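You operate a simulated robot arm through the tools that you are given. There is no shell and no other tool. Be economical: measure what you need, move in short steps, check, and stop when the job is done.

Carry out the task below with a simulated robot arm. There is one attempt and no reset: what you move stays moved.

JOB
Put things in order on the top of the long counter. At the end: the purple cell stands where the salt shaker stood; the honey jar stands where the blue towel stood; the still water bottle stands where the honey jar stood; the blue towel stands on top of the white short paper roll; the salt shaker stands where the still water bottle stood; whatever was shut is shut again. Leave all else as you found it, and nothing knocked over.

It is judged by the outcome, as a careful person would: the job done as asked, and still so three seconds after it is handed in. It fails if anything else is knocked over, pushed out of place, dropped, spilled or broken. Flat cloth is picked up by pressing the open fingertips on it (5 to 10 N) and closing them slowly along it; thin cloth reads only 2 to 8 mm in the jaws.

ROBOT AND FRAMES
A 7-joint arm with a two-finger parallel gripper, fixed in place. Base frame: the origin is at the foot of the arm, x ahead of it, y to its left, z up; the work surface is at about z = 0. Lengths are in cm, angles in degrees, forces in N, time in s.
With the tool pointing down near the work surface it reaches from about 22 to 58 cm from the base axis. Its first joint turns from -66.0 to 66.0 degrees. Payload 2.5 kg.
The TCP is the grasp point between the finger pads, 2.3 cm short of the fingertips. In the tool frame z runs along the fingers and y along their closing line. The gripper opens to 9.4 cm. The fingers are 3.8 cm wide and 1 cm thick; the gripper's body (5.4 by 9.6 cm) begins 3.9 cm behind the TCP.
Orientation is that of the tool frame in the base frame, as a unit quaternion [x, y, z, w]. With the fingers straight down and closing along the base's y, the tool's x points along the base's -x, its y along +y and its z along -z.

CONTROLS
- The arm moves only by the tool send_rows. Its argument "commands" is a list of rows, each a list of 7 numbers: the turn, a rotation vector about the tool's x, y, z in degrees, then the shift along the tool's x, y, z in cm, then the finger opening in cm, from 0 to 9.4. In form: [[ax, ay, az, tx, ty, tz, hand], ...]. A call has 1 to 20 rows; each row is the pose to reach, as a shift and turn from the pose commanded when the call began, along the tool's axes at that moment. Rows are played at 5 a second. More than 5 cm and 8.6 degrees between two rows, or a gripper value outside its range, and nothing of the call is played. A pose out of reach is approached as far as the arm can. The call stops where the force on the tool passes 40 N (or 10 N more than at its start, if that is more) or the arm is blocked; 0.2 s more then pass. Each finger travels about 10.8 cm/s and halts on what it meets, pressing with about 37 N; the grip force reading is that of the motor and also rises with nothing between the fingers. The clock runs only during rows and for 0.2 s after the last one: add rows that repeat a pose to give the fingers time. The reply holds the time, the measured pose of the TCP, the force on the tool along the base axes, the opening and the grip force, in the units named above and with some noise, and new pictures: "pictures" is both (left out), scene, wrist or none.
- Cameras (640 x 400 px; columns grow to the right, rows downward): "scene" is fixed at [9.46, -39.47, 54.76]; the picture's right is [0.96, -0.29, 0.00], its down [-0.16, -0.52, -0.84] and it looks along [0.24, 0.81, -0.54] (base axes); focal length 338 px, centre (320, 200). "wrist" rides on the gripper at [8.6, 1.6, -7.4] in the tool frame; the picture's right is [-0.18, 0.98, 0.00], its down [-0.58, -0.11, -0.81] and it looks along [-0.79, -0.15, 0.59] (tool axes); focal length 243 px, centre (320, 200).
- pixel_to_xyz(camera, pixels): for up to 12 pixels [column, row] of the newest picture of that camera ("zoom" is the newest enlarged one), the place [x, y, z] in the base frame of the surface seen there, good to about 0.3 cm. The clock stands still meanwhile.
- inspect(camera, box): a new picture of the part [left, top, right, bottom] of that camera's present view, enlarged. The clock stands still meanwhile.
- hand_in(): hands the job in; it is judged then, once.

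Keep the steps short. Do not move on a guess: measure, check each grasp and each placing, and mend mistakes. In all there are 80 turns and 170 pictures (those below and enlarged ones count). Leave the gripper open and the arm clear of the work at the hand-in unless told otherwise, and finish with a single line.

The tools are called after ">>>" as a command line: name --pt "numbers of a row" for each row, then --argument value for the rest, lists and objects as JSON in quotes. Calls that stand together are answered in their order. send_rows: Moves the arm, as the interface text tells. Its arguments: {"type":"object","properties":{"commands":{"type":"array"},"pictures":{"type":"string","enum":["both","scene","wrist","none"]}},"required":["commands"]} The other tools are called the same way: pixel_to_xyz (camera, pixels) gives the place of the surface under pixels of a picture; inspect (camera, box) takes an enlarged picture of a part of a camera's view; hand_in () hands the job in.

At the start:

```text
t: 0.0
tcp_pos: [19.8, 24.73, 30.2]
tcp_rot: [0.0, 1.0, 0.001, -0.001]
ft_force: [-0.3, -0.7, -0.2]
width: 9.43
grip_force: 0.1
```

scene: 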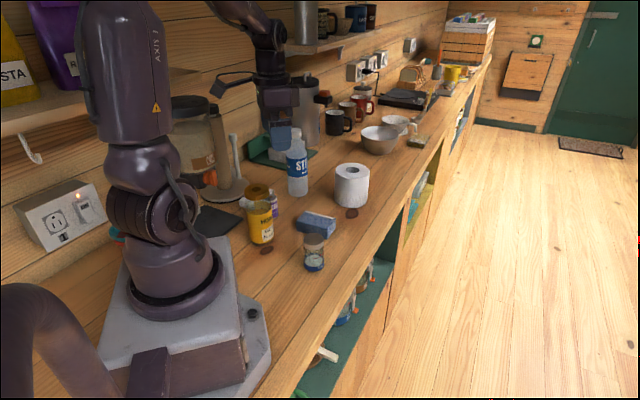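
wrist: 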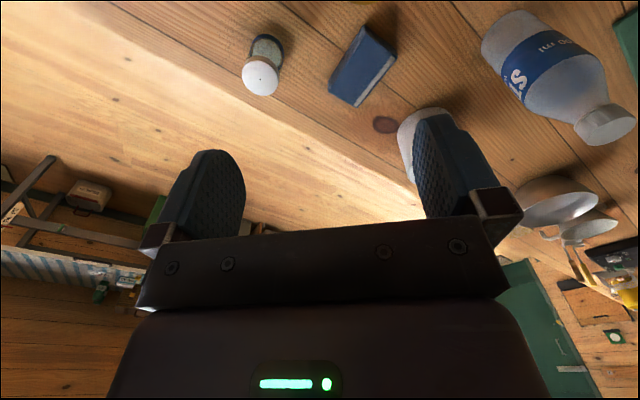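

I see the scene; first I enlarge the work area to identify the objects.

>>> inspect --camera "scene" --box '[180, 110, 440, 290]'

>>> inspect --camera "wrist" --box '[220, 0, 640, 260]'

```text
2.22 times, centred on (310, 200) of scene
```

zoom: 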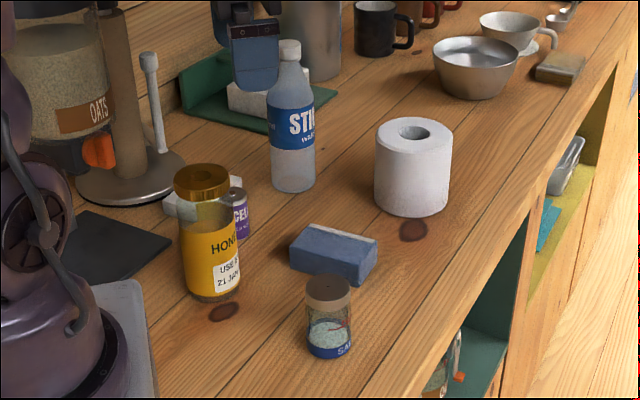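

```text
1.52 times, centred on (430, 130) of wrist
```

zoom: 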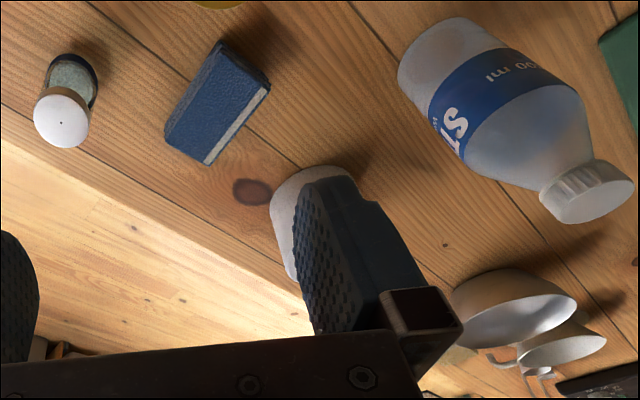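

I measure the objects with scene pixels: salt cap (314,238), honey cap (257,189), towel corners, bottle cap (297,130), roll rim, cell top (273,198); and enlarge the back part.

>>> pixel_to_xyz --camera "scene" --pixels '[[314, 237], [314, 268], [257, 188], [261, 240], [307, 213], [335, 219], [327, 230], [298, 222], [297, 129], [298, 190], [343, 168], [361, 168]]'

>>> pixel_to_xyz --camera "scene" --pixels '[[273, 197], [274, 214], [352, 177], [352, 163], [352, 205], [352, 169], [380, 150], [250, 203], [352, 213], [220, 220], [280, 150], [245, 185]]'

>>> inspect --camera "scene" --box '[200, 160, 340, 250]'

>>> inspect --camera "scene" --box '[220, 60, 500, 235]'

```text
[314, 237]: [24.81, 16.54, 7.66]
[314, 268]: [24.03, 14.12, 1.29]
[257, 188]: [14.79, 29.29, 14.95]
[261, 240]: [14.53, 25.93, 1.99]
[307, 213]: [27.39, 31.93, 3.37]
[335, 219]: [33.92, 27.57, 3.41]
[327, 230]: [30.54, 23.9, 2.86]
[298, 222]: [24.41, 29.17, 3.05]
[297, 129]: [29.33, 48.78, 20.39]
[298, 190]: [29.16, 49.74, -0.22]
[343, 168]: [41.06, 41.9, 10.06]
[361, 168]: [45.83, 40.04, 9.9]
```

```text
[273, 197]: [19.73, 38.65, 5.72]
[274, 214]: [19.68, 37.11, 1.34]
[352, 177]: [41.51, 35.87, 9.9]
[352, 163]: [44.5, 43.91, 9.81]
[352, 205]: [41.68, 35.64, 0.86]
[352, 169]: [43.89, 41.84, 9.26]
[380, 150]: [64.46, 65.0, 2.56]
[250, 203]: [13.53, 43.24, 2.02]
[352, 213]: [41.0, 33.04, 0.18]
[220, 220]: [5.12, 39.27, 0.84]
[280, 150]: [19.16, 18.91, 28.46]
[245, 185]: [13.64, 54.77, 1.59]
```

```text
4.44 times, centred on (270, 205) of scene
```

zoom: 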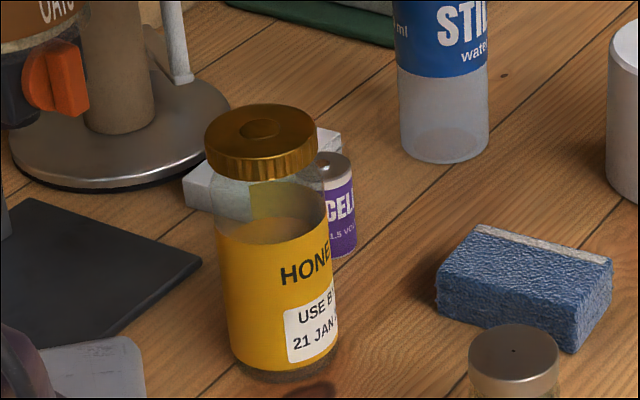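

```text
2.29 times, centred on (360, 148) of scene
```

zoom: 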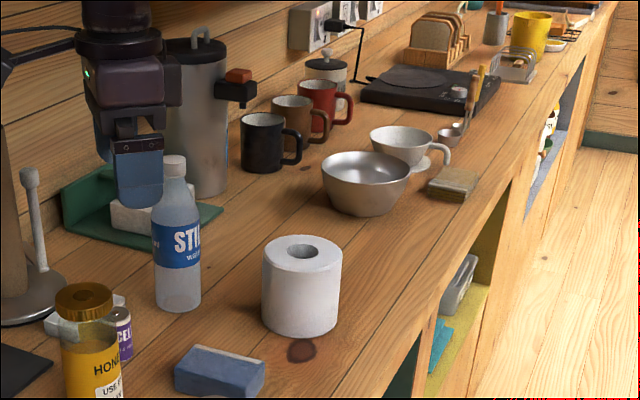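

The order I plan: towel→roll, honey→towel place, salt parked on the free counter, cell→salt place, bottle→honey place, salt→bottle place. The roll (about 43,40) and the bottle lie at the edge of reach, so I first test reach above the roll, empty-handed and high.

>>> send_rows --pt "0 0 0 -3.3 2.2 0.7 9.4" --pt "0 0 0 -6.6 4.4 1.4 9.4" --pt "0 0 0 -9.9 6.5 2.1 9.4" --pt "0 0 0 -13.2 8.7 2.8 9.4" --pt "0 0 0 -16.5 10.9 3.5 9.4" --pt "0 0 0 -19.8 13.1 4.2 9.4" --pt "0 0 0 -23.2 15.3 5 9.4" --pt "0 0 0 -23.2 15.3 8 9.4" --pt "0 0 0 -23.2 15.3 11 9.4" --pt "0 0 0 -23.2 15.3 14 9.4" --pt "0 0 0 -23.2 15.3 16 9.4" --pt "0 0 0 -23.2 15.3 16 9.4"

```text
t: 2.6
tcp_pos: [42.71, 39.91, 14.19]
tcp_rot: [-0.001, 1.0, 0.0, 0.0]
ft_force: [-0.4, -0.3, 0.0]
width: 9.41
grip_force: 0.1
```

scene: 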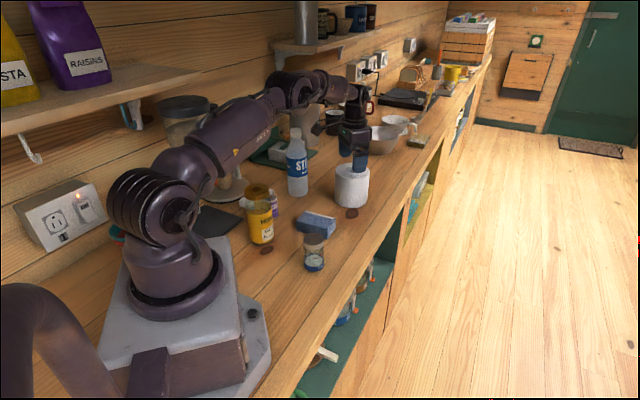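
wrist: 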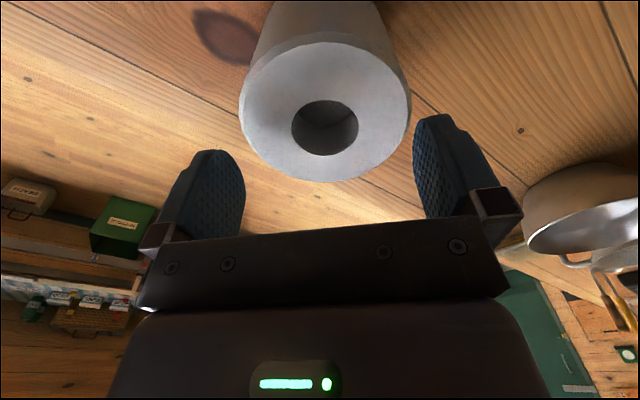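

Reach suffices (r≈58.5 with the tool down). The roll's top is well seen by the wrist camera: I measure its rim at (242,105), (410,105), (325,42), (325,180), and the diagonal points.

>>> pixel_to_xyz --camera "wrist" --pixels '[[245, 105], [406, 105], [325, 45], [325, 177], [265, 155], [387, 155], [265, 60], [387, 60]]'

```text
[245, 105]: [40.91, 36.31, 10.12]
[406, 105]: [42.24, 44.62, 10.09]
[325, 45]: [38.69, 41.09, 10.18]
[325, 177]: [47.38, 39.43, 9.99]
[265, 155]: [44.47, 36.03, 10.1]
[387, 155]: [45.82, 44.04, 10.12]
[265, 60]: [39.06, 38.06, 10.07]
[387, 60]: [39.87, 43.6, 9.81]
```

Roll centre ≈ (43.0, 40.3), r 4.5, top z 10.1. Next: go above the towel (29, 28) at z≈13, turned by 37° so the fingers close across its width, and look.

>>> send_rows --pt "0 0 0 0 0 -3 9.4" --pt "0 0 5 2 -1.7 -3 9.4" --pt "0 0 10 4 -3.4 -3 9.4" --pt "0 0 15 6 -5.1 -3 9.4" --pt "0 0 20 8 -6.8 -3 9.4" --pt "0 0 25 10 -8.5 -3 9.4" --pt "0 0 30 12 -10.2 -2 9.4" --pt "0 0 37 14 -11.9 0 9.4" --pt "0 0 37 14 -11.9 1 9.4" --pt "0 0 37 14 -11.9 1 9.4"

```text
t: 4.8
tcp_pos: [28.92, 28.09, 13.29]
tcp_rot: [0.318, 0.948, 0.0, 0.0]
ft_force: [-0.1, -0.3, -0.1]
width: 9.41
grip_force: 0.0
```

scene: 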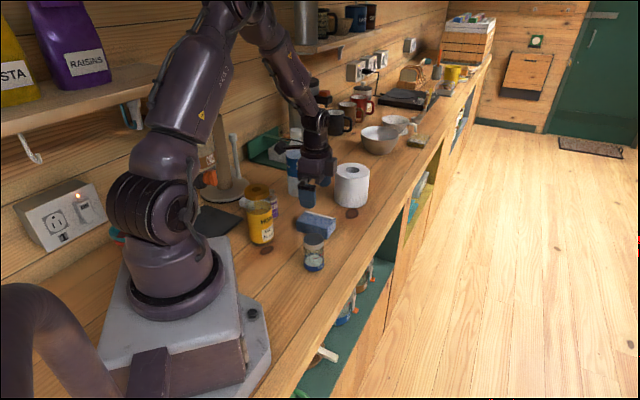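
wrist: 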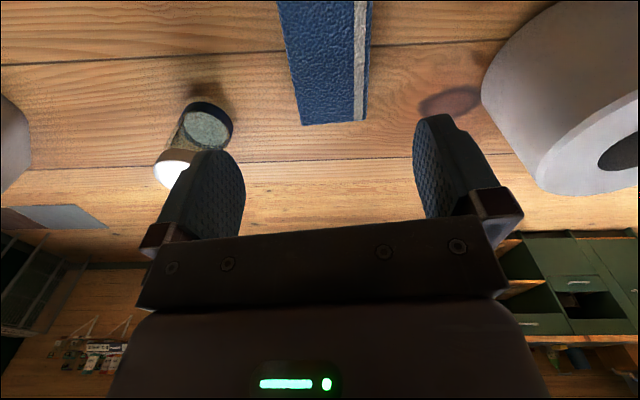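

The towel is well aligned with the fingers. I measure its near edges in the wrist view, and the salt.

>>> pixel_to_xyz --camera "wrist" --pixels '[[305, 120], [364, 118], [290, 40], [370, 40], [280, 5], [372, 5], [330, 60], [335, 118]]'

>>> pixel_to_xyz --camera "scene" --pixels '[[308, 212], [334, 219], [327, 231], [297, 223], [316, 222]]'

```text
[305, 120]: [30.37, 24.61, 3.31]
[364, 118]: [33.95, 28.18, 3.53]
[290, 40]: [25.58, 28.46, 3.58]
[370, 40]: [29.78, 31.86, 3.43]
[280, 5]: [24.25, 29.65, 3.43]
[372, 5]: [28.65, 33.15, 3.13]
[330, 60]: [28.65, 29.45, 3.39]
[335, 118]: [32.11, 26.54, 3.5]
```

```text
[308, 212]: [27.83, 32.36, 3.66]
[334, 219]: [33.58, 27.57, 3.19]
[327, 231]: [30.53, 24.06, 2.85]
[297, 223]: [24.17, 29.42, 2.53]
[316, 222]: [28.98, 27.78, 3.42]
```

Towel centre ≈ (29.1, 28.7), width 4.9, height 3.4. I go down with open fingers, fix the small offset, and close.

>>> send_rows --pt "0 0 2 0.26 0.52 2 9.4" --pt "0 0 2 0.26 0.52 5 9.4" --pt "0 0 2 0.26 0.52 8 9.4" --pt "0 0 2 0.26 0.52 9.5 9.4" --pt "0 0 2 0.26 0.52 10.5 9.4" --pt "0 0 2 0.26 0.52 10.5 8" --pt "0 0 2 0.26 0.52 10.5 7" --pt "0 0 2 0.26 0.52 10.5 6" --pt "0 0 2 0.26 0.52 10.5 5" --pt "0 0 2 0.26 0.52 10.5 4.2" --pt "0 0 2 0.26 0.52 10.5 3.8" --pt "0 0 2 0.26 0.52 10.5 3.8"

```text
t: 7.4
tcp_pos: [29.03, 28.65, 2.91]
tcp_rot: [0.333, 0.943, -0.001, 0.0]
ft_force: [-0.2, 0.7, 1.3]
width: 5.51
grip_force: 36.9
```

scene: 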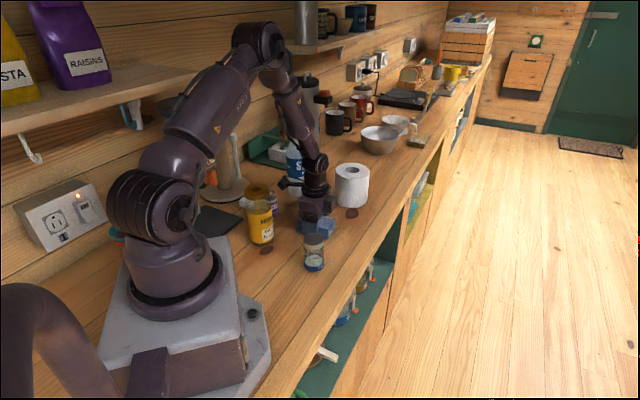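
wrist: 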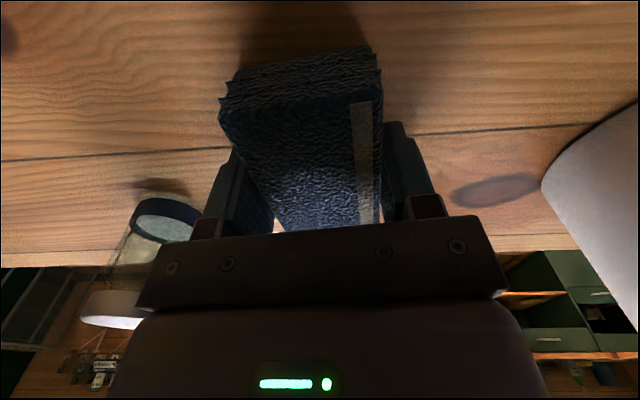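

The towel is gripped (5.5 cm, 37 N). I lift 14 cm straight up, then carry it over to above the roll.

>>> send_rows --pt "0 0 0 0 0 -1 3.8" --pt "0 0 0 0 0 -4 3.8" --pt "0 0 0 0 0 -7 3.8" --pt "0 0 0 0 0 -10 3.8" --pt "0 0 0 0 0 -13 3.8" --pt "0 0 0 0 0 -14 3.8" --pt "0 0 0 -0.6 3 -14 3.8" --pt "0 0 0 -1.2 6 -14 3.8" --pt "0 0 0 -1.8 9 -14 3.8" --pt "0 0 0 -2.4 12 -14 3.8" --pt "0 0 0 -3 15 -14 3.8" --pt "0 0 0 -3.6 18 -14 3.8" --pt "0 0 0 -3.6 18 -12.5 3.8" --pt "0 0 0 -3.6 18 -12.5 3.8"

```text
t: 10.4
tcp_pos: [43.04, 40.45, 15.3]
tcp_rot: [0.334, 0.942, -0.001, 0.0]
ft_force: [-0.1, 0.8, -0.8]
width: 5.54
grip_force: 37.2
```

scene: 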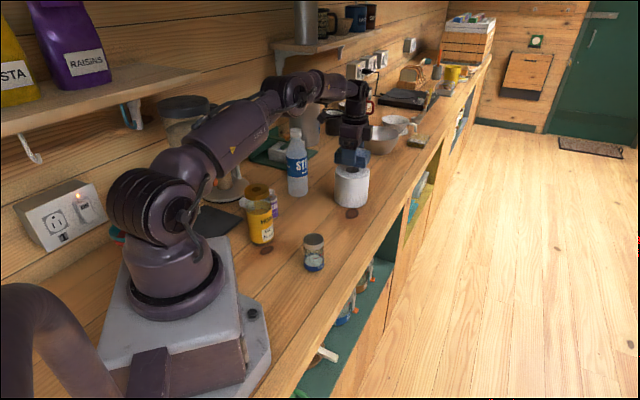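
wrist: 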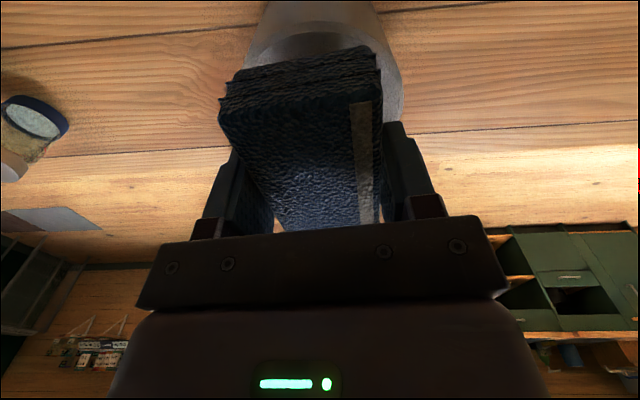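

The towel hangs over the roll at (43.0, 40.4); its underside is ≈2.3 above the roll. I lower slowly to contact, still gripping.

>>> send_rows --pt "0 0 0 0 0 1 3.8" --pt "0 0 0 0 0 1.7 3.8" --pt "0 0 0 0 0 2 3.8" --pt "0 0 0 0 0 2.2 3.8" --pt "0 0 0 0 0 2.2 3.8" --pictures "none"

```text
t: 11.6
tcp_pos: [43.14, 40.44, 13.07]
tcp_rot: [0.334, 0.942, 0.0, 0.0]
ft_force: [0.0, 0.0, -0.6]
width: 5.52
grip_force: 37.0
```

No contact yet (-0.6 N). A bit further down in 1 mm steps.

>>> send_rows --pt "0 0 0 0 0 0.1 3.8" --pt "0 0 0 0 0 0.2 3.8" --pt "0 0 0 0 0 0.25 3.8" --pt "0 0 0 0 0 0.25 3.8" --pictures "wrist"

```text
t: 12.6
tcp_pos: [43.11, 40.39, 12.88]
tcp_rot: [0.334, 0.943, 0.0, 0.0]
ft_force: [1.1, -0.4, 0.1]
width: 5.54
grip_force: 36.5
```

wrist: 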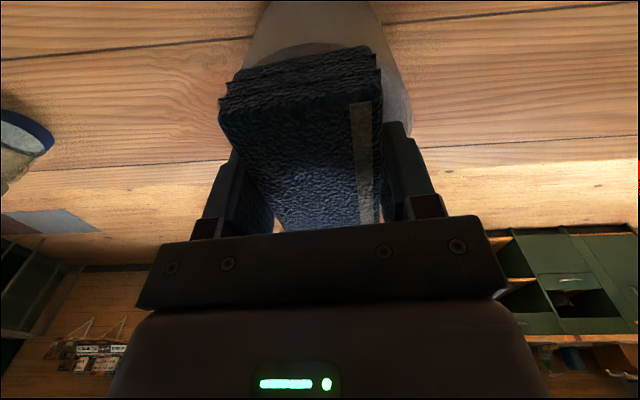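

Force rises from -0.7 to +0.1 N, contact is near. One mm or two more, then open slowly.

>>> send_rows --pt "0 0 0 0 0 0.1 3.8" --pt "0 0 0 0 0 0.15 3.8" --pt "0 0 0 0 0 0.15 5.4" --pt "0 0 0 0 0 0.15 5.8" --pt "0 0 0 0 0 0.15 6.4" --pt "0 0 0 0 0 0.15 7.2" --pt "0 0 0 0 0 0.15 7.8" --pt "0 0 0 0 0 0.15 7.8"

```text
t: 14.4
tcp_pos: [43.03, 40.29, 12.56]
tcp_rot: [0.334, 0.943, 0.0, 0.0]
ft_force: [-0.2, 0.2, 0.5]
width: 7.79
grip_force: 0.0
```

scene: 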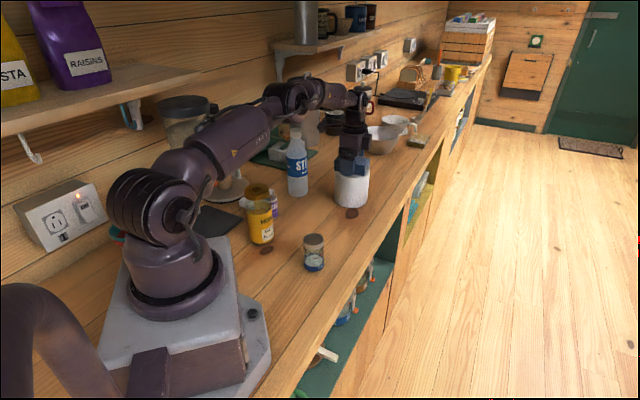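
wrist: 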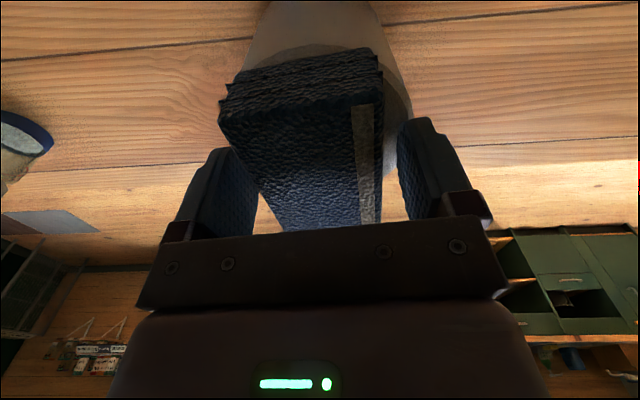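

Released; the towel stays. I rise straight up and look at it.

>>> send_rows --pt "0 0 0 0 0 -1 8.4" --pt "0 0 0 0 0 -3 9" --pt "0 0 0 0 0 -6 9.4" --pt "0 0 0 0 0 -9 9.4" --pt "0 0 0 2 -3 -11 9.4" --pt "0 0 0 3 -7 -11 9.4" --pt "0 0 0 3 -11 -11 9.4" --pt "0 0 -7 3 -14 -11 9.4" --pt "0 0 -7 3 -14 -11 9.4"

>>> inspect --camera "scene" --box '[150, 120, 420, 290]'

>>> pixel_to_xyz --camera "scene" --pixels '[[257, 188], [248, 190], [265, 190], [257, 184], [257, 194], [250, 235], [272, 235], [261, 230], [205, 140], [236, 150], [300, 180], [351, 165]]'

```text
t: 16.4
tcp_pos: [31.9, 31.41, 23.66]
tcp_rot: [0.275, 0.961, 0.0, 0.001]
ft_force: [0.3, -0.3, 0.1]
width: 9.41
grip_force: 0.1
```

scene: 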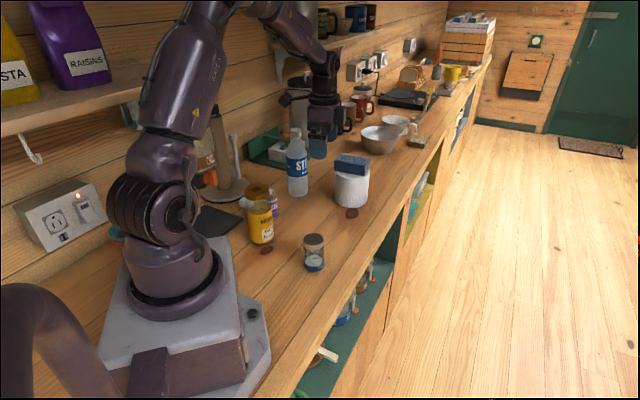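
wrist: 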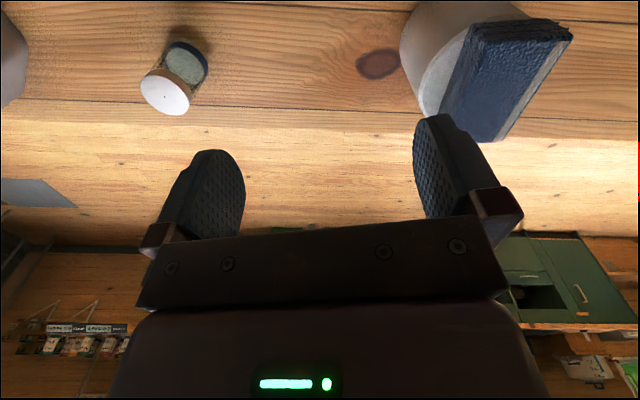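

```text
2.35 times, centred on (285, 205) of scene
```

zoom: 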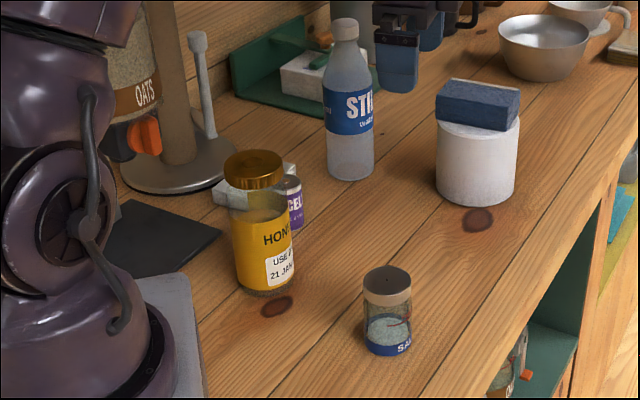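

```text
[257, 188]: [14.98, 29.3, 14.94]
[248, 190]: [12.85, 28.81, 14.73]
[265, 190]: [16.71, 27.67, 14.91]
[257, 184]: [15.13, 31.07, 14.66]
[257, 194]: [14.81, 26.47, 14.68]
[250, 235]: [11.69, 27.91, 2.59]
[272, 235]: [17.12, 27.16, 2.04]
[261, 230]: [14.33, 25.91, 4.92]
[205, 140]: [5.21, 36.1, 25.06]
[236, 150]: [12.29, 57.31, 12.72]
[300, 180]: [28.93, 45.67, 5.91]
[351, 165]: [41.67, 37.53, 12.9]
```

The towel lies squarely on the roll. Honey centre ≈ (14.8, 29.0), top 14.9. I go above it at z≈23.7, turning to yaw +30° so that the camera stays away from the oats dispenser.

>>> send_rows --pt "0 0 -6.2 1.32 -1.11 0 9.4" --pt "0 0 -12.4 2.64 -2.22 0 9.4" --pt "0 0 -18.6 3.96 -3.33 0 9.4" --pt "0 0 -24.8 5.28 -4.44 0 9.4" --pt "0 0 -31 6.6 -5.55 0 9.4" --pt "0 0 -37.2 7.92 -6.66 0 9.4" --pt "0 0 -43.4 9.24 -7.77 0 9.4" --pt "0 0 -49.6 10.56 -8.88 0 9.4" --pt "0 0 -55.8 11.9 -10 0 9.4" --pt "0 0 -62 13.2 -11.1 0 9.4" --pt "0 0 -62 13.2 -11.1 0 9.4"

```text
t: 18.8
tcp_pos: [14.72, 28.99, 23.78]
tcp_rot: [-0.259, 0.966, 0.0, 0.0]
ft_force: [0.2, 0.1, 0.4]
width: 9.41
grip_force: 0.0
```

scene: 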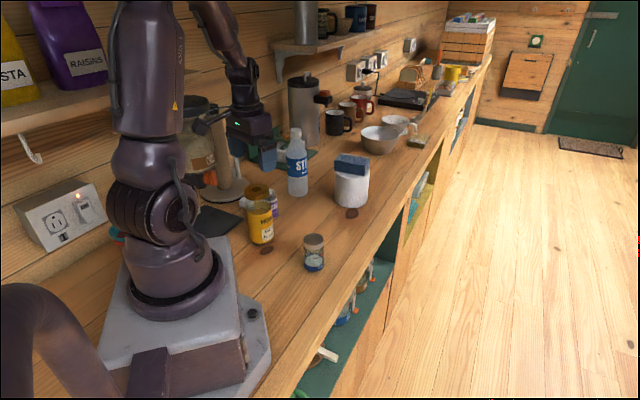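
wrist: 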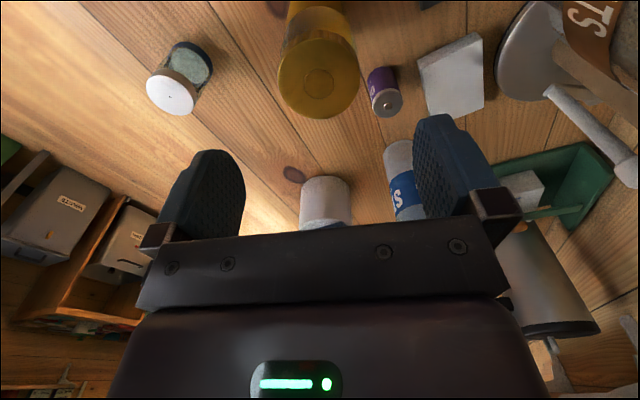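

The wrist view shows honey cap centre (318,82), salt cap (172,90), cell top (388,105). I measure rims.

>>> pixel_to_xyz --camera "wrist" --pixels '[[280, 80], [355, 80], [318, 45], [318, 116], [318, 82], [388, 104], [375, 103], [401, 103], [388, 116], [172, 95], [149, 95], [195, 95]]'

>>> inspect --camera "wrist" --box '[120, 0, 520, 250]'

```text
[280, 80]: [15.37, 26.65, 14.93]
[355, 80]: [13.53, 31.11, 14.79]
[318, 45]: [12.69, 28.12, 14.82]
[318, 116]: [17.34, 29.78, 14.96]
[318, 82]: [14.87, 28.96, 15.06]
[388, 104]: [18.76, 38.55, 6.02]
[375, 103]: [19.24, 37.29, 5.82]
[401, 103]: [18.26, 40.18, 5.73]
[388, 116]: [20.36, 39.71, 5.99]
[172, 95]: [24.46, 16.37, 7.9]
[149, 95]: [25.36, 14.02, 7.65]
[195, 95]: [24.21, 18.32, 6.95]
```

```text
1.60 times, centred on (320, 125) of wrist
```

zoom: 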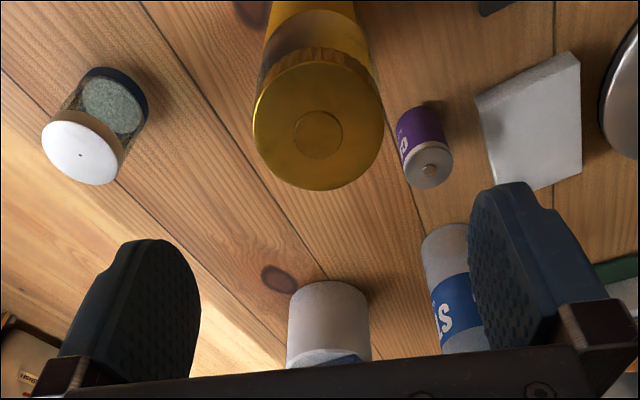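

Honey centre (14.85, 28.95), top 15.0. I descend to TCP z≈12.2 (palm stays 1 cm above the cap) and close.

>>> send_rows --pt "0 0 0 -0.08 -0.1 3 9.4" --pt "0 0 0 -0.08 -0.1 6 9.4" --pt "0 0 0 -0.08 -0.1 8.5 9.4" --pt "0 0 0 -0.08 -0.1 10.5 9.4" --pt "0 0 0 -0.08 -0.1 11.6 9.4" --pt "0 0 0 -0.08 -0.1 11.6 8" --pt "0 0 0 -0.08 -0.1 11.6 7" --pt "0 0 0 -0.08 -0.1 11.6 6.4" --pt "0 0 0 -0.08 -0.1 11.6 6" --pt "0 0 0 -0.08 -0.1 11.6 5.4" --pt "0 0 0 -0.08 -0.1 11.6 4.5" --pt "0 0 0 -0.08 -0.1 11.6 4.5"

```text
t: 21.4
tcp_pos: [15.08, 29.08, 12.03]
tcp_rot: [-0.259, 0.966, 0.0, 0.0]
ft_force: [1.2, -0.2, 0.2]
width: 5.9
grip_force: 37.3
```

scene: 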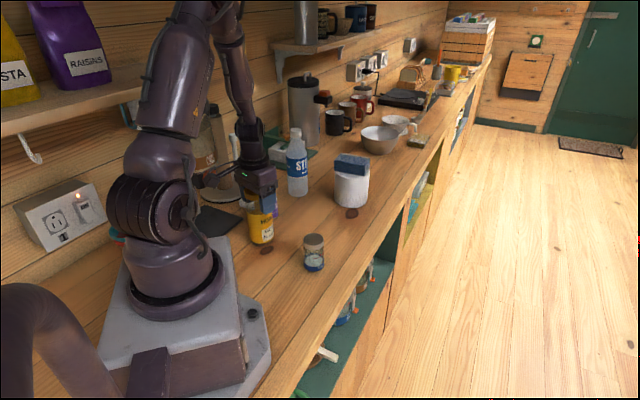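
wrist: 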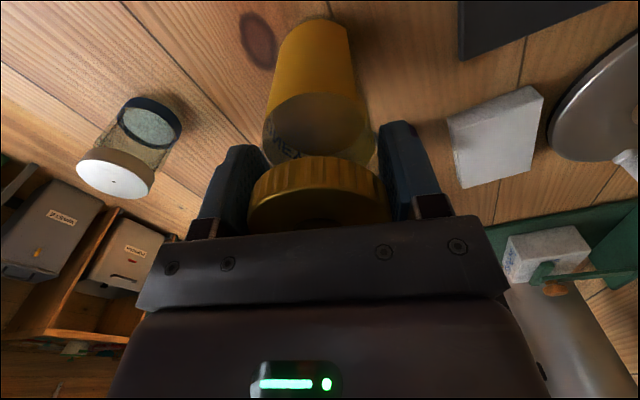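

Gripped at 5.9 cm. I lift just 1.5 cm to check that the whole jar comes along with its cap.

>>> send_rows --pt "0 0 0 0 0 -0.5 4.5" --pt "0 0 0 0 0 -1 4.5" --pt "0 0 0 0 0 -1.5 4.5" --pt "0 0 0 0 0 -1.5 4.5"

>>> inspect --camera "scene" --box '[200, 160, 330, 260]'

```text
t: 22.4
tcp_pos: [15.01, 28.86, 13.58]
tcp_rot: [-0.259, 0.966, 0.0, 0.001]
ft_force: [-0.3, -1.0, -4.0]
width: 5.9
grip_force: 37.0
```

scene: 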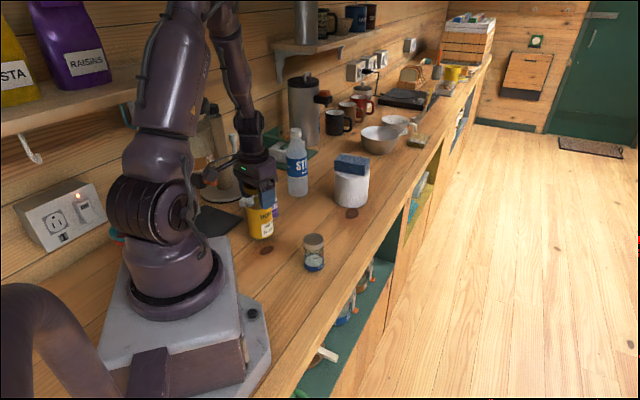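
wrist: 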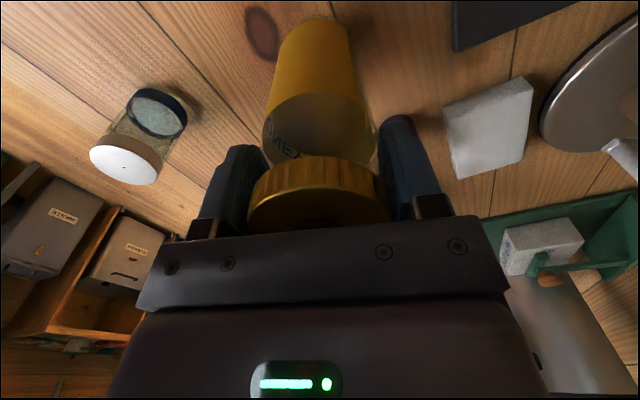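

```text
4.00 times, centred on (265, 210) of scene
```

zoom: 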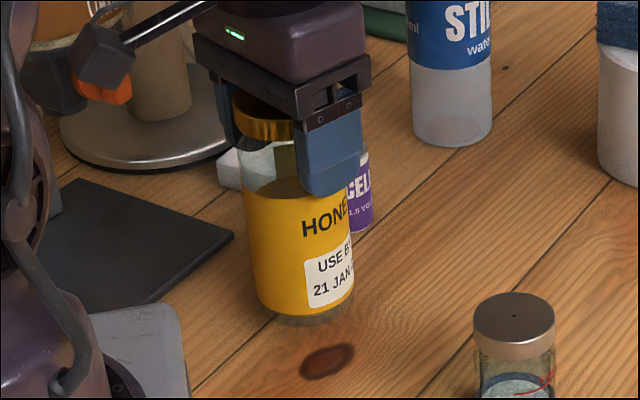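

The whole jar came up (4 N). I lift 3 cm more and carry it to the towel's old place (29.1, 28.7), staying ~2 cm above the counter at the end.

>>> send_rows --pt "0 0 0 0 0 -1.5 4.5" --pt "0 0 0 0 0 -3 4.5" --pt "0 0 0 -2 -1.2 -3 4.5" --pt "0 0 0 -4 -2.4 -3 4.5" --pt "0 0 0 -6 -3.6 -3 4.5" --pt "0 0 0 -8 -4.8 -3 4.5" --pt "0 0 0 -10 -6 -3 4.5" --pt "0 0 0 -12.08 -7.28 -3 4.5" --pt "0 0 0 -12.08 -7.28 -1 4.5" --pt "0 0 0 -12.08 -7.28 0.5 4.5" --pt "0 0 0 -12.08 -7.28 0.9 4.5" --pt "0 0 0 -12.08 -7.28 0.9 4.5"

```text
t: 25.0
tcp_pos: [28.97, 28.75, 12.6]
tcp_rot: [-0.258, 0.966, 0.0, -0.001]
ft_force: [-0.7, -0.6, -5.5]
width: 5.91
grip_force: 36.8
```

scene: 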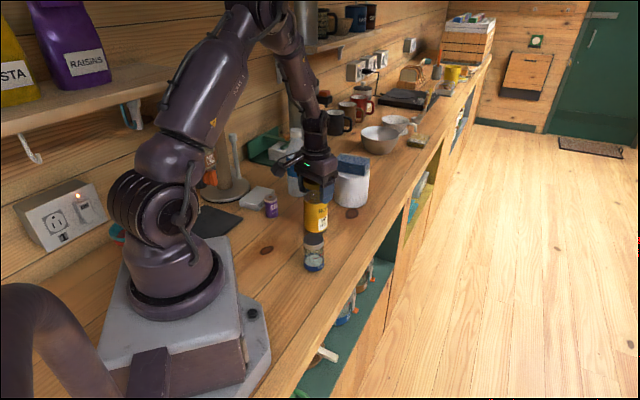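
wrist: 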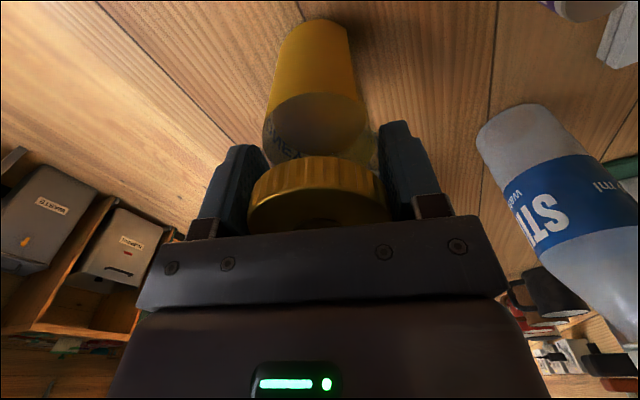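

At (29.0, 28.75), about 0.5 cm up. Lower in small steps to contact.

>>> send_rows --pt "0 0 0 0 0 0.2 4.5" --pt "0 0 0 0 0 0.35 4.5" --pt "0 0 0 0 0 0.45 4.5" --pt "0 0 0 0 0 0.5 4.5" --pt "0 0 0 0 0 0.5 4.5" --pictures "none"

```text
t: 26.2
tcp_pos: [29.11, 28.74, 12.07]
tcp_rot: [-0.259, 0.966, -0.001, 0.0]
ft_force: [-0.9, -0.1, -5.0]
width: 5.92
grip_force: 36.9
```

Still carrying (-5 N). A little further.

>>> send_rows --pt "0 0 0 0 0 0.1 4.5" --pt "0 0 0 0 0 0.15 4.5" --pt "0 0 0 0 0 0.2 4.5" --pt "0 0 0 0 0 0.2 4.5" --pictures "none"

```text
t: 27.2
tcp_pos: [29.17, 28.83, 12.11]
tcp_rot: [-0.258, 0.966, 0.001, 0.002]
ft_force: [-5.1, -6.7, 29.5]
width: 5.91
grip_force: 36.5
```

Firm contact now. I ease back 0.1 cm and open slowly, then rise straight above the cap.

>>> send_rows --pt "0 0 0 0 0 -0.12 4.5" --pt "0 0 0 0 0 -0.12 6.2" --pt "0 0 0 0 0 -0.12 7" --pt "0 0 0 0 0 -0.12 8" --pt "0 0 0 0 0 -0.12 9.2" --pt "0 0 0 0 0 -2 9.4" --pt "0 0 0 0 0 -5 9.4" --pt "0 0 0 0 0 -8 9.4" --pt "0 0 0 0 0 -11 9.4" --pt "0 0 0 0 0 -11 9.4"

```text
t: 29.4
tcp_pos: [29.1, 28.62, 23.12]
tcp_rot: [-0.259, 0.966, 0.001, -0.001]
ft_force: [-0.1, -0.5, -1.2]
width: 9.4
grip_force: 0.1
```

scene: 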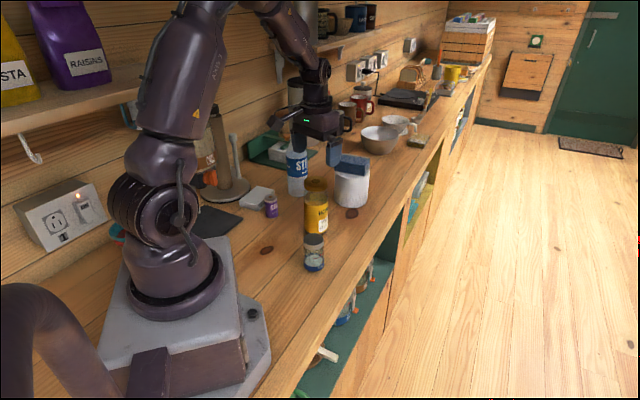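
wrist: 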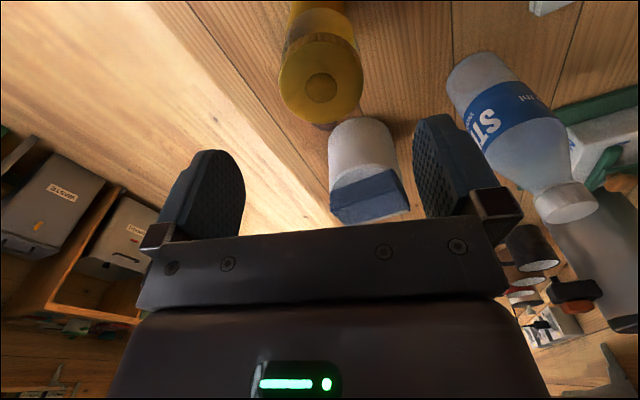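

Honey stands in the towel's place. Now I look for a free parking place for the salt and recheck positions: sample counter points near the front edge, and the salt cap.

>>> pixel_to_xyz --camera "scene" --pixels '[[345, 235], [360, 235], [370, 225], [350, 250], [345, 265], [335, 280], [386, 225], [376, 237], [313, 237], [314, 262], [306, 239], [322, 239]]'

>>> inspect --camera "scene" --box '[230, 140, 420, 280]'

```text
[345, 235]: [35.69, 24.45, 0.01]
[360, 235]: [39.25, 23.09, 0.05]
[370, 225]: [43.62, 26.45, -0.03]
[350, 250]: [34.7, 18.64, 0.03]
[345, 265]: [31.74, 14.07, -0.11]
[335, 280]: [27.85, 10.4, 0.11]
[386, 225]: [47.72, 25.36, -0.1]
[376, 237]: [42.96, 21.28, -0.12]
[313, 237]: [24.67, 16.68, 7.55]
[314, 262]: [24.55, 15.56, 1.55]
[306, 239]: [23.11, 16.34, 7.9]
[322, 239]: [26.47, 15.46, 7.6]
```

```text
2.86 times, centred on (325, 210) of scene
```

zoom: 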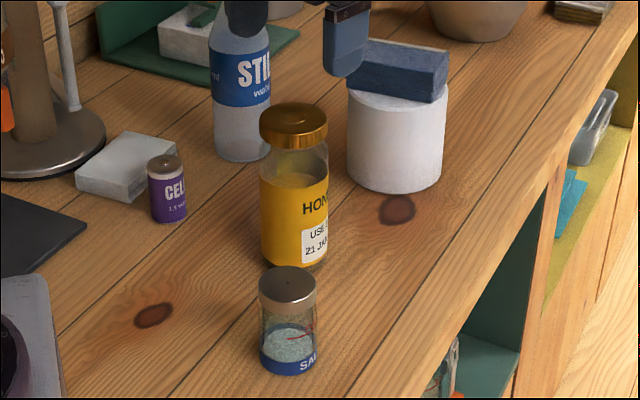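

Free counter around (39, 21). I now move above the salt (24.7, 16.3), first sideways, then down to z≈17, to view it.

>>> send_rows --pt "0 0 0 2 -1.7 0 9.4" --pt "0 0 0 4 -3.4 0 9.4" --pt "0 0 0 6 -5.1 0 9.4" --pt "0 0 0 8 -6.8 0 9.4" --pt "0 0 0 10 -8.5 0 9.4" --pt "0 0 0 10 -8.5 3 9.4" --pt "0 0 0 10 -8.5 6 9.4" --pt "0 0 0 10 -8.5 6 9.4" --pictures "wrist"

```text
t: 31.2
tcp_pos: [24.79, 16.4, 17.04]
tcp_rot: [-0.259, 0.966, 0.001, 0.0]
ft_force: [-0.5, -0.6, 1.0]
width: 9.43
grip_force: 0.0
```

wrist: 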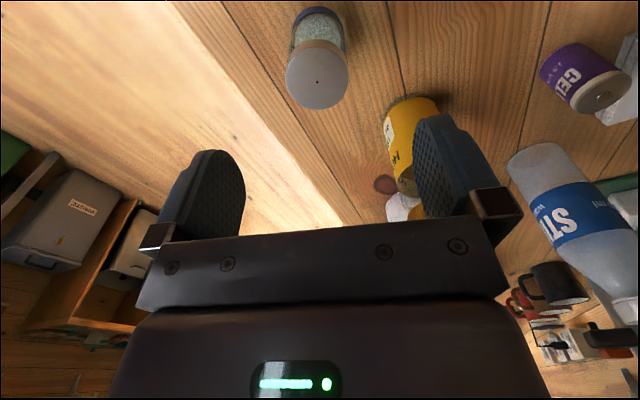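

Salt cap centre at (317,75). I measure its rim and the cell's top.

>>> pixel_to_xyz --camera "wrist" --pixels '[[317, 75], [287, 75], [347, 75], [317, 42], [317, 107], [600, 97], [574, 100], [628, 90], [600, 78], [604, 112], [297, 97], [338, 97]]'

```text
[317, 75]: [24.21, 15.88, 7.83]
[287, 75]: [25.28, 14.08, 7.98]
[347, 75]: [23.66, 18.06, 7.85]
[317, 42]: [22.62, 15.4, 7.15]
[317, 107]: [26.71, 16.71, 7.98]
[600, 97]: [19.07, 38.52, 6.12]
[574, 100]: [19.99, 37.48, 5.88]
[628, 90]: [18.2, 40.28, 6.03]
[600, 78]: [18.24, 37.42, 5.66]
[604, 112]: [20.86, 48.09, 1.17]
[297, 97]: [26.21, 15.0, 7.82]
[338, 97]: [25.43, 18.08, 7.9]
```

Salt centre ≈ (24.55, 16.1), cap dia ≈ 4.3, top 7.9. Descend to TCP z≈5.2 and close.

>>> send_rows --pt "0 0 0 0.3 -0.12 3 9.4" --pt "0 0 0 0.3 -0.12 6 9.4" --pt "0 0 0 0.3 -0.12 9 9.4" --pt "0 0 0 0.3 -0.12 11 9.4" --pt "0 0 0 0.3 -0.12 11.9 9.4" --pt "0 0 0 0.3 -0.12 11.9 8" --pt "0 0 0 0.3 -0.12 11.9 6.5" --pt "0 0 0 0.3 -0.12 11.9 5.4" --pt "0 0 0 0.3 -0.12 11.9 4.8" --pt "0 0 0 0.3 -0.12 11.9 4.2" --pt "0 0 0 0.3 -0.12 11.9 3.6" --pt "0 0 0 0.3 -0.12 11.9 3" --pt "0 0 0 0.3 -0.12 11.9 3"

```text
t: 34.0
tcp_pos: [24.42, 16.09, 5.09]
tcp_rot: [-0.258, 0.966, 0.0, 0.0]
ft_force: [0.4, -1.5, 0.5]
width: 4.48
grip_force: 37.1
```

scene: 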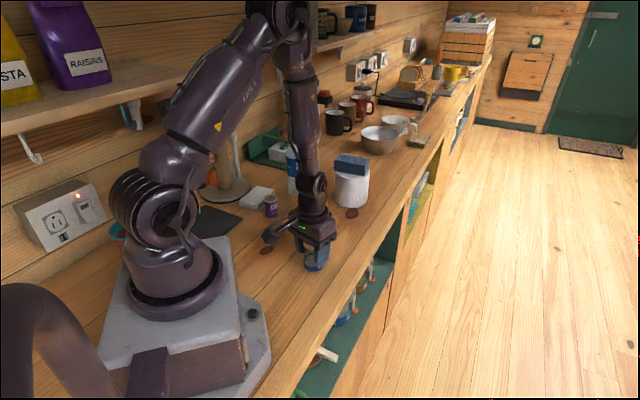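
wrist: 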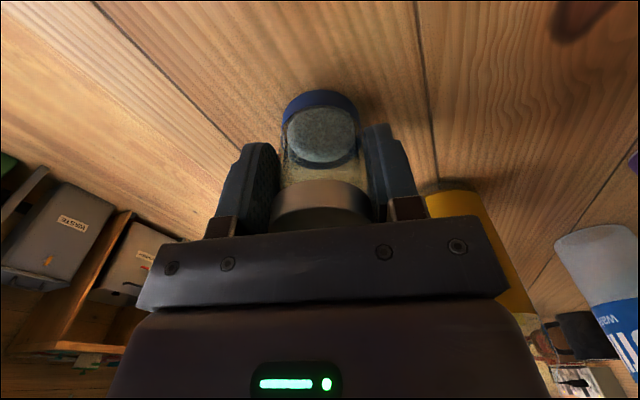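

Salt gripped (4.48 cm). Lift 4 cm, carry to the parking place (39, 21), lower to 0.5 above.

>>> send_rows --pt "0 0 0 0 0 -1 3" --pt "0 0 0 0 0 -4 3" --pt "0 0 0 -2.5 -0.5 -4 3" --pt "0 0 0 -5 -1 -4 3" --pt "0 0 0 -7.5 -1.5 -4 3" --pt "0 0 0 -10 -2 -4 3" --pt "0 0 0 -12.5 -2.5 -4 3" --pt "0 0 0 -15 -3 -4 3" --pt "0 0 0 -15 -3 -2 3" --pt "0 0 0 -15 -3 -0.8 3" --pt "0 0 0 -15 -3 -0.4 3" --pt "0 0 0 -15 -3 -0.4 3"

```text
t: 36.6
tcp_pos: [38.88, 21.06, 5.49]
tcp_rot: [-0.259, 0.966, 0.001, 0.0]
ft_force: [0.4, -1.2, -1.8]
width: 4.46
grip_force: 37.2
```

scene: 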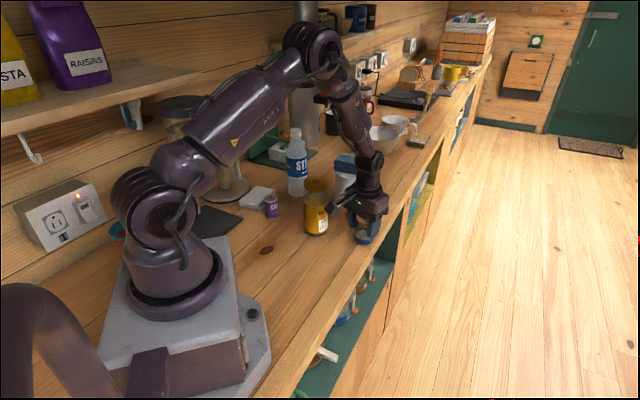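
wrist: 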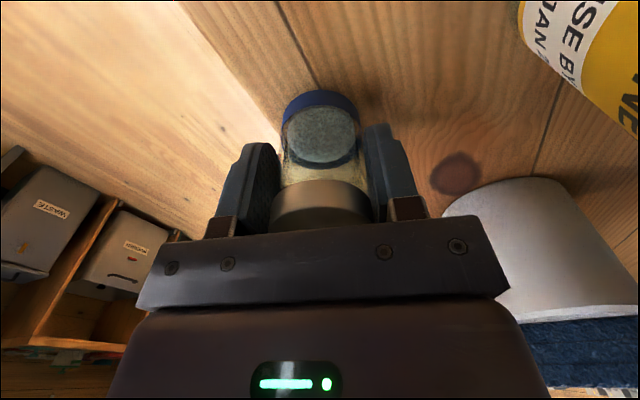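

0.4 cm above the counter. Lower in small steps.

>>> send_rows --pt "0 0 0 0 0 0.2 3" --pt "0 0 0 0 0 0.3 3" --pt "0 0 0 0 0 0.38 3" --pt "0 0 0 0 0 0.44 3" --pt "0 0 0 0 0 0.44 3" --pictures "none"

```text
t: 37.8
tcp_pos: [39.02, 21.05, 5.2]
tcp_rot: [-0.258, 0.966, 0.0, 0.0]
ft_force: [-5.5, -4.3, 15.4]
width: 4.51
grip_force: 36.9
```

Contact (15 N). Release slowly and rise to z≈24.

>>> send_rows --pt "0 0 0 0 0 -0.06 3" --pt "0 0 0 0 0 -0.06 4.8" --pt "0 0 0 0 0 -0.06 5.6" --pt "0 0 0 0 0 -0.06 7" --pt "0 0 0 0 0 -0.06 9" --pt "0 0 0 0 0 -2 9.4" --pt "0 0 0 0 0 -6 9.4" --pt "0 0 0 0 0 -10 9.4" --pt "0 0 0 0 0 -14 9.4" --pt "0 0 0 0 0 -19 9.4" --pt "0 0 0 0 0 -19 9.4"

```text
t: 40.2
tcp_pos: [39.16, 20.93, 24.09]
tcp_rot: [-0.259, 0.966, 0.0, 0.0]
ft_force: [0.2, 0.2, -0.4]
width: 9.41
grip_force: 0.0
```

scene: 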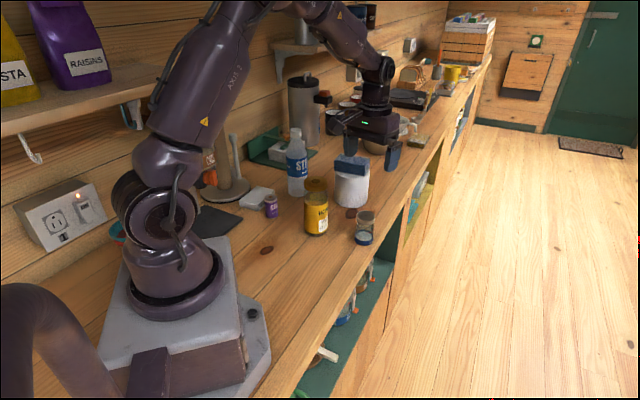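
wrist: 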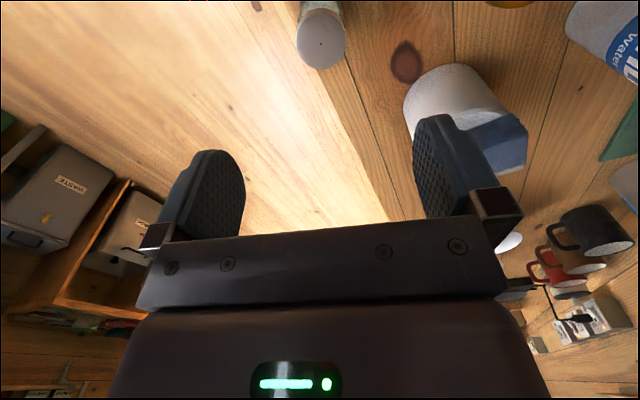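

Salt stands parked. Now over the honey at z 24 to above the cell (19.1, 38.9), turning to yaw 60°, then down to z≈16 to view.

>>> send_rows --pt "0 0 -4 1.05 3.2 0 9.4" --pt "0 0 -8 2.1 6.4 0 9.4" --pt "0 0 -12 3.15 9.6 0 9.4" --pt "0 0 -16 4.2 12.8 0 9.4" --pt "0 0 -20 5.25 16 0 9.4" --pt "0 0 -24 6.3 19.2 0 9.4" --pt "0 0 -28 7.35 22.4 0 9.4" --pt "0 0 -30 8.37 25.5 0 9.4" --pt "0 0 -30 8.37 25.5 4 9.4" --pt "0 0 -30 8.37 25.5 8 9.4" --pt "0 0 -30 8.37 25.5 8 9.4"

```text
t: 42.6
tcp_pos: [18.98, 38.82, 16.06]
tcp_rot: [-0.5, 0.866, 0.0, 0.0]
ft_force: [-0.4, -0.2, -0.8]
width: 9.39
grip_force: 0.0
```

scene: 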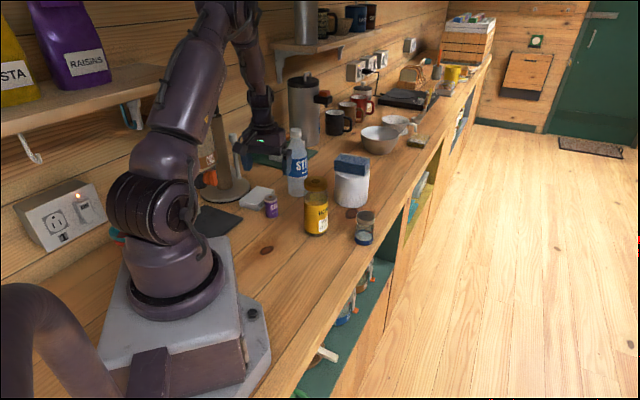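
wrist: 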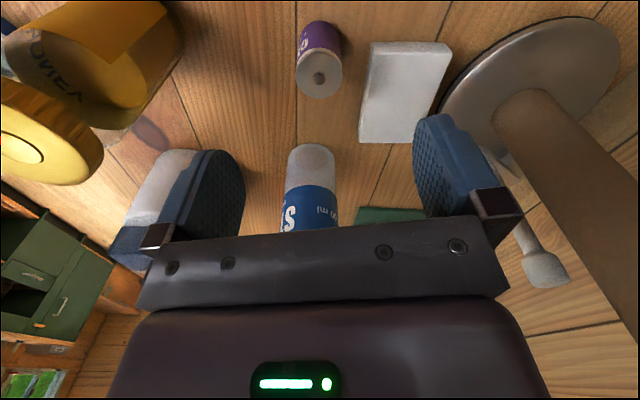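

Cell top at (319,77), white block and dispenser column at right. I measure them all.

>>> pixel_to_xyz --camera "wrist" --pixels '[[319, 77], [297, 75], [342, 75], [319, 54], [319, 97], [370, 45], [361, 135], [411, 138], [510, 115], [590, 190], [545, 265], [303, 160]]'

```text
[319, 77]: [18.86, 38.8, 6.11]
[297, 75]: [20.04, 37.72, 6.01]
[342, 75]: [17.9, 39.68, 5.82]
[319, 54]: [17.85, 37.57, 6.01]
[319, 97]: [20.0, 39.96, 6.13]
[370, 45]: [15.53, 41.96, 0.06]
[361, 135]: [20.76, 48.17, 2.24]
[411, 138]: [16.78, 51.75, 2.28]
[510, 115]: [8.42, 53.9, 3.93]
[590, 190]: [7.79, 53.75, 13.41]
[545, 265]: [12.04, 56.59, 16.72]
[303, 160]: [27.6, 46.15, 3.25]
```

Cell centre (18.93, 38.77), top 6.0, dia 3; the block is 2.2 tall. Descend with 6.5 cm opening to TCP z≈4.9 (tips 2.6, above the block) and close.

>>> send_rows --pt "0 0 0 0 0 3 8" --pt "0 0 0 0 0 6 6.5" --pt "0 0 0 0 0 9 6.5" --pt "0 0 0 0 0 10.5 6.5" --pt "0 0 0 0 0 11.1 6.5" --pt "0 0 0 0 0 11.1 5" --pt "0 0 0 0 0 11.1 4" --pt "0 0 0 0 0 11.1 3.4" --pt "0 0 0 0 0 11.1 3" --pt "0 0 0 0 0 11.1 2.6" --pt "0 0 0 0 0 11.1 2" --pt "0 0 0 0 0 11.1 1.6" --pt "0 0 0 0 0 11.1 1.6"

```text
t: 45.4
tcp_pos: [18.99, 38.9, 4.83]
tcp_rot: [-0.5, 0.866, 0.0, 0.0]
ft_force: [-0.4, 0.2, 1.1]
width: 3.3
grip_force: 36.6
```

scene: 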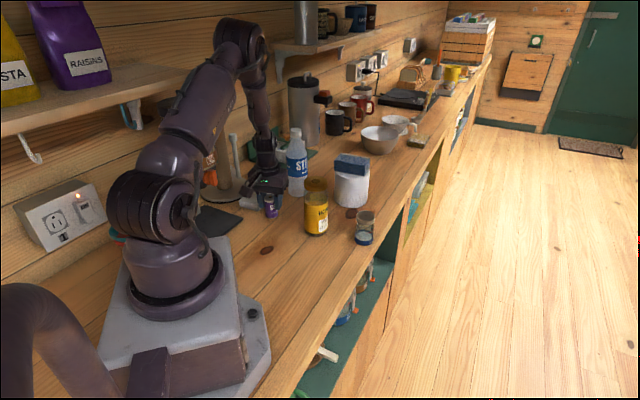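
wrist: 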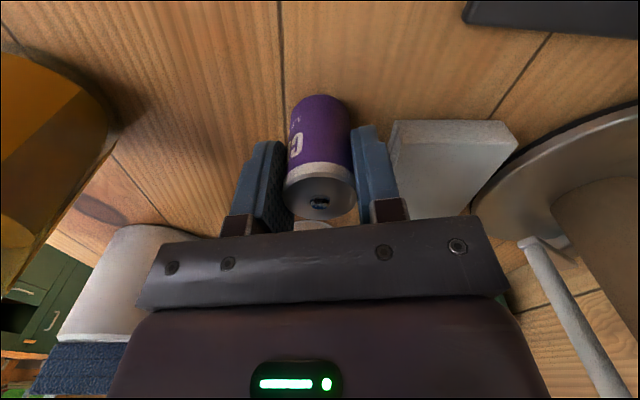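

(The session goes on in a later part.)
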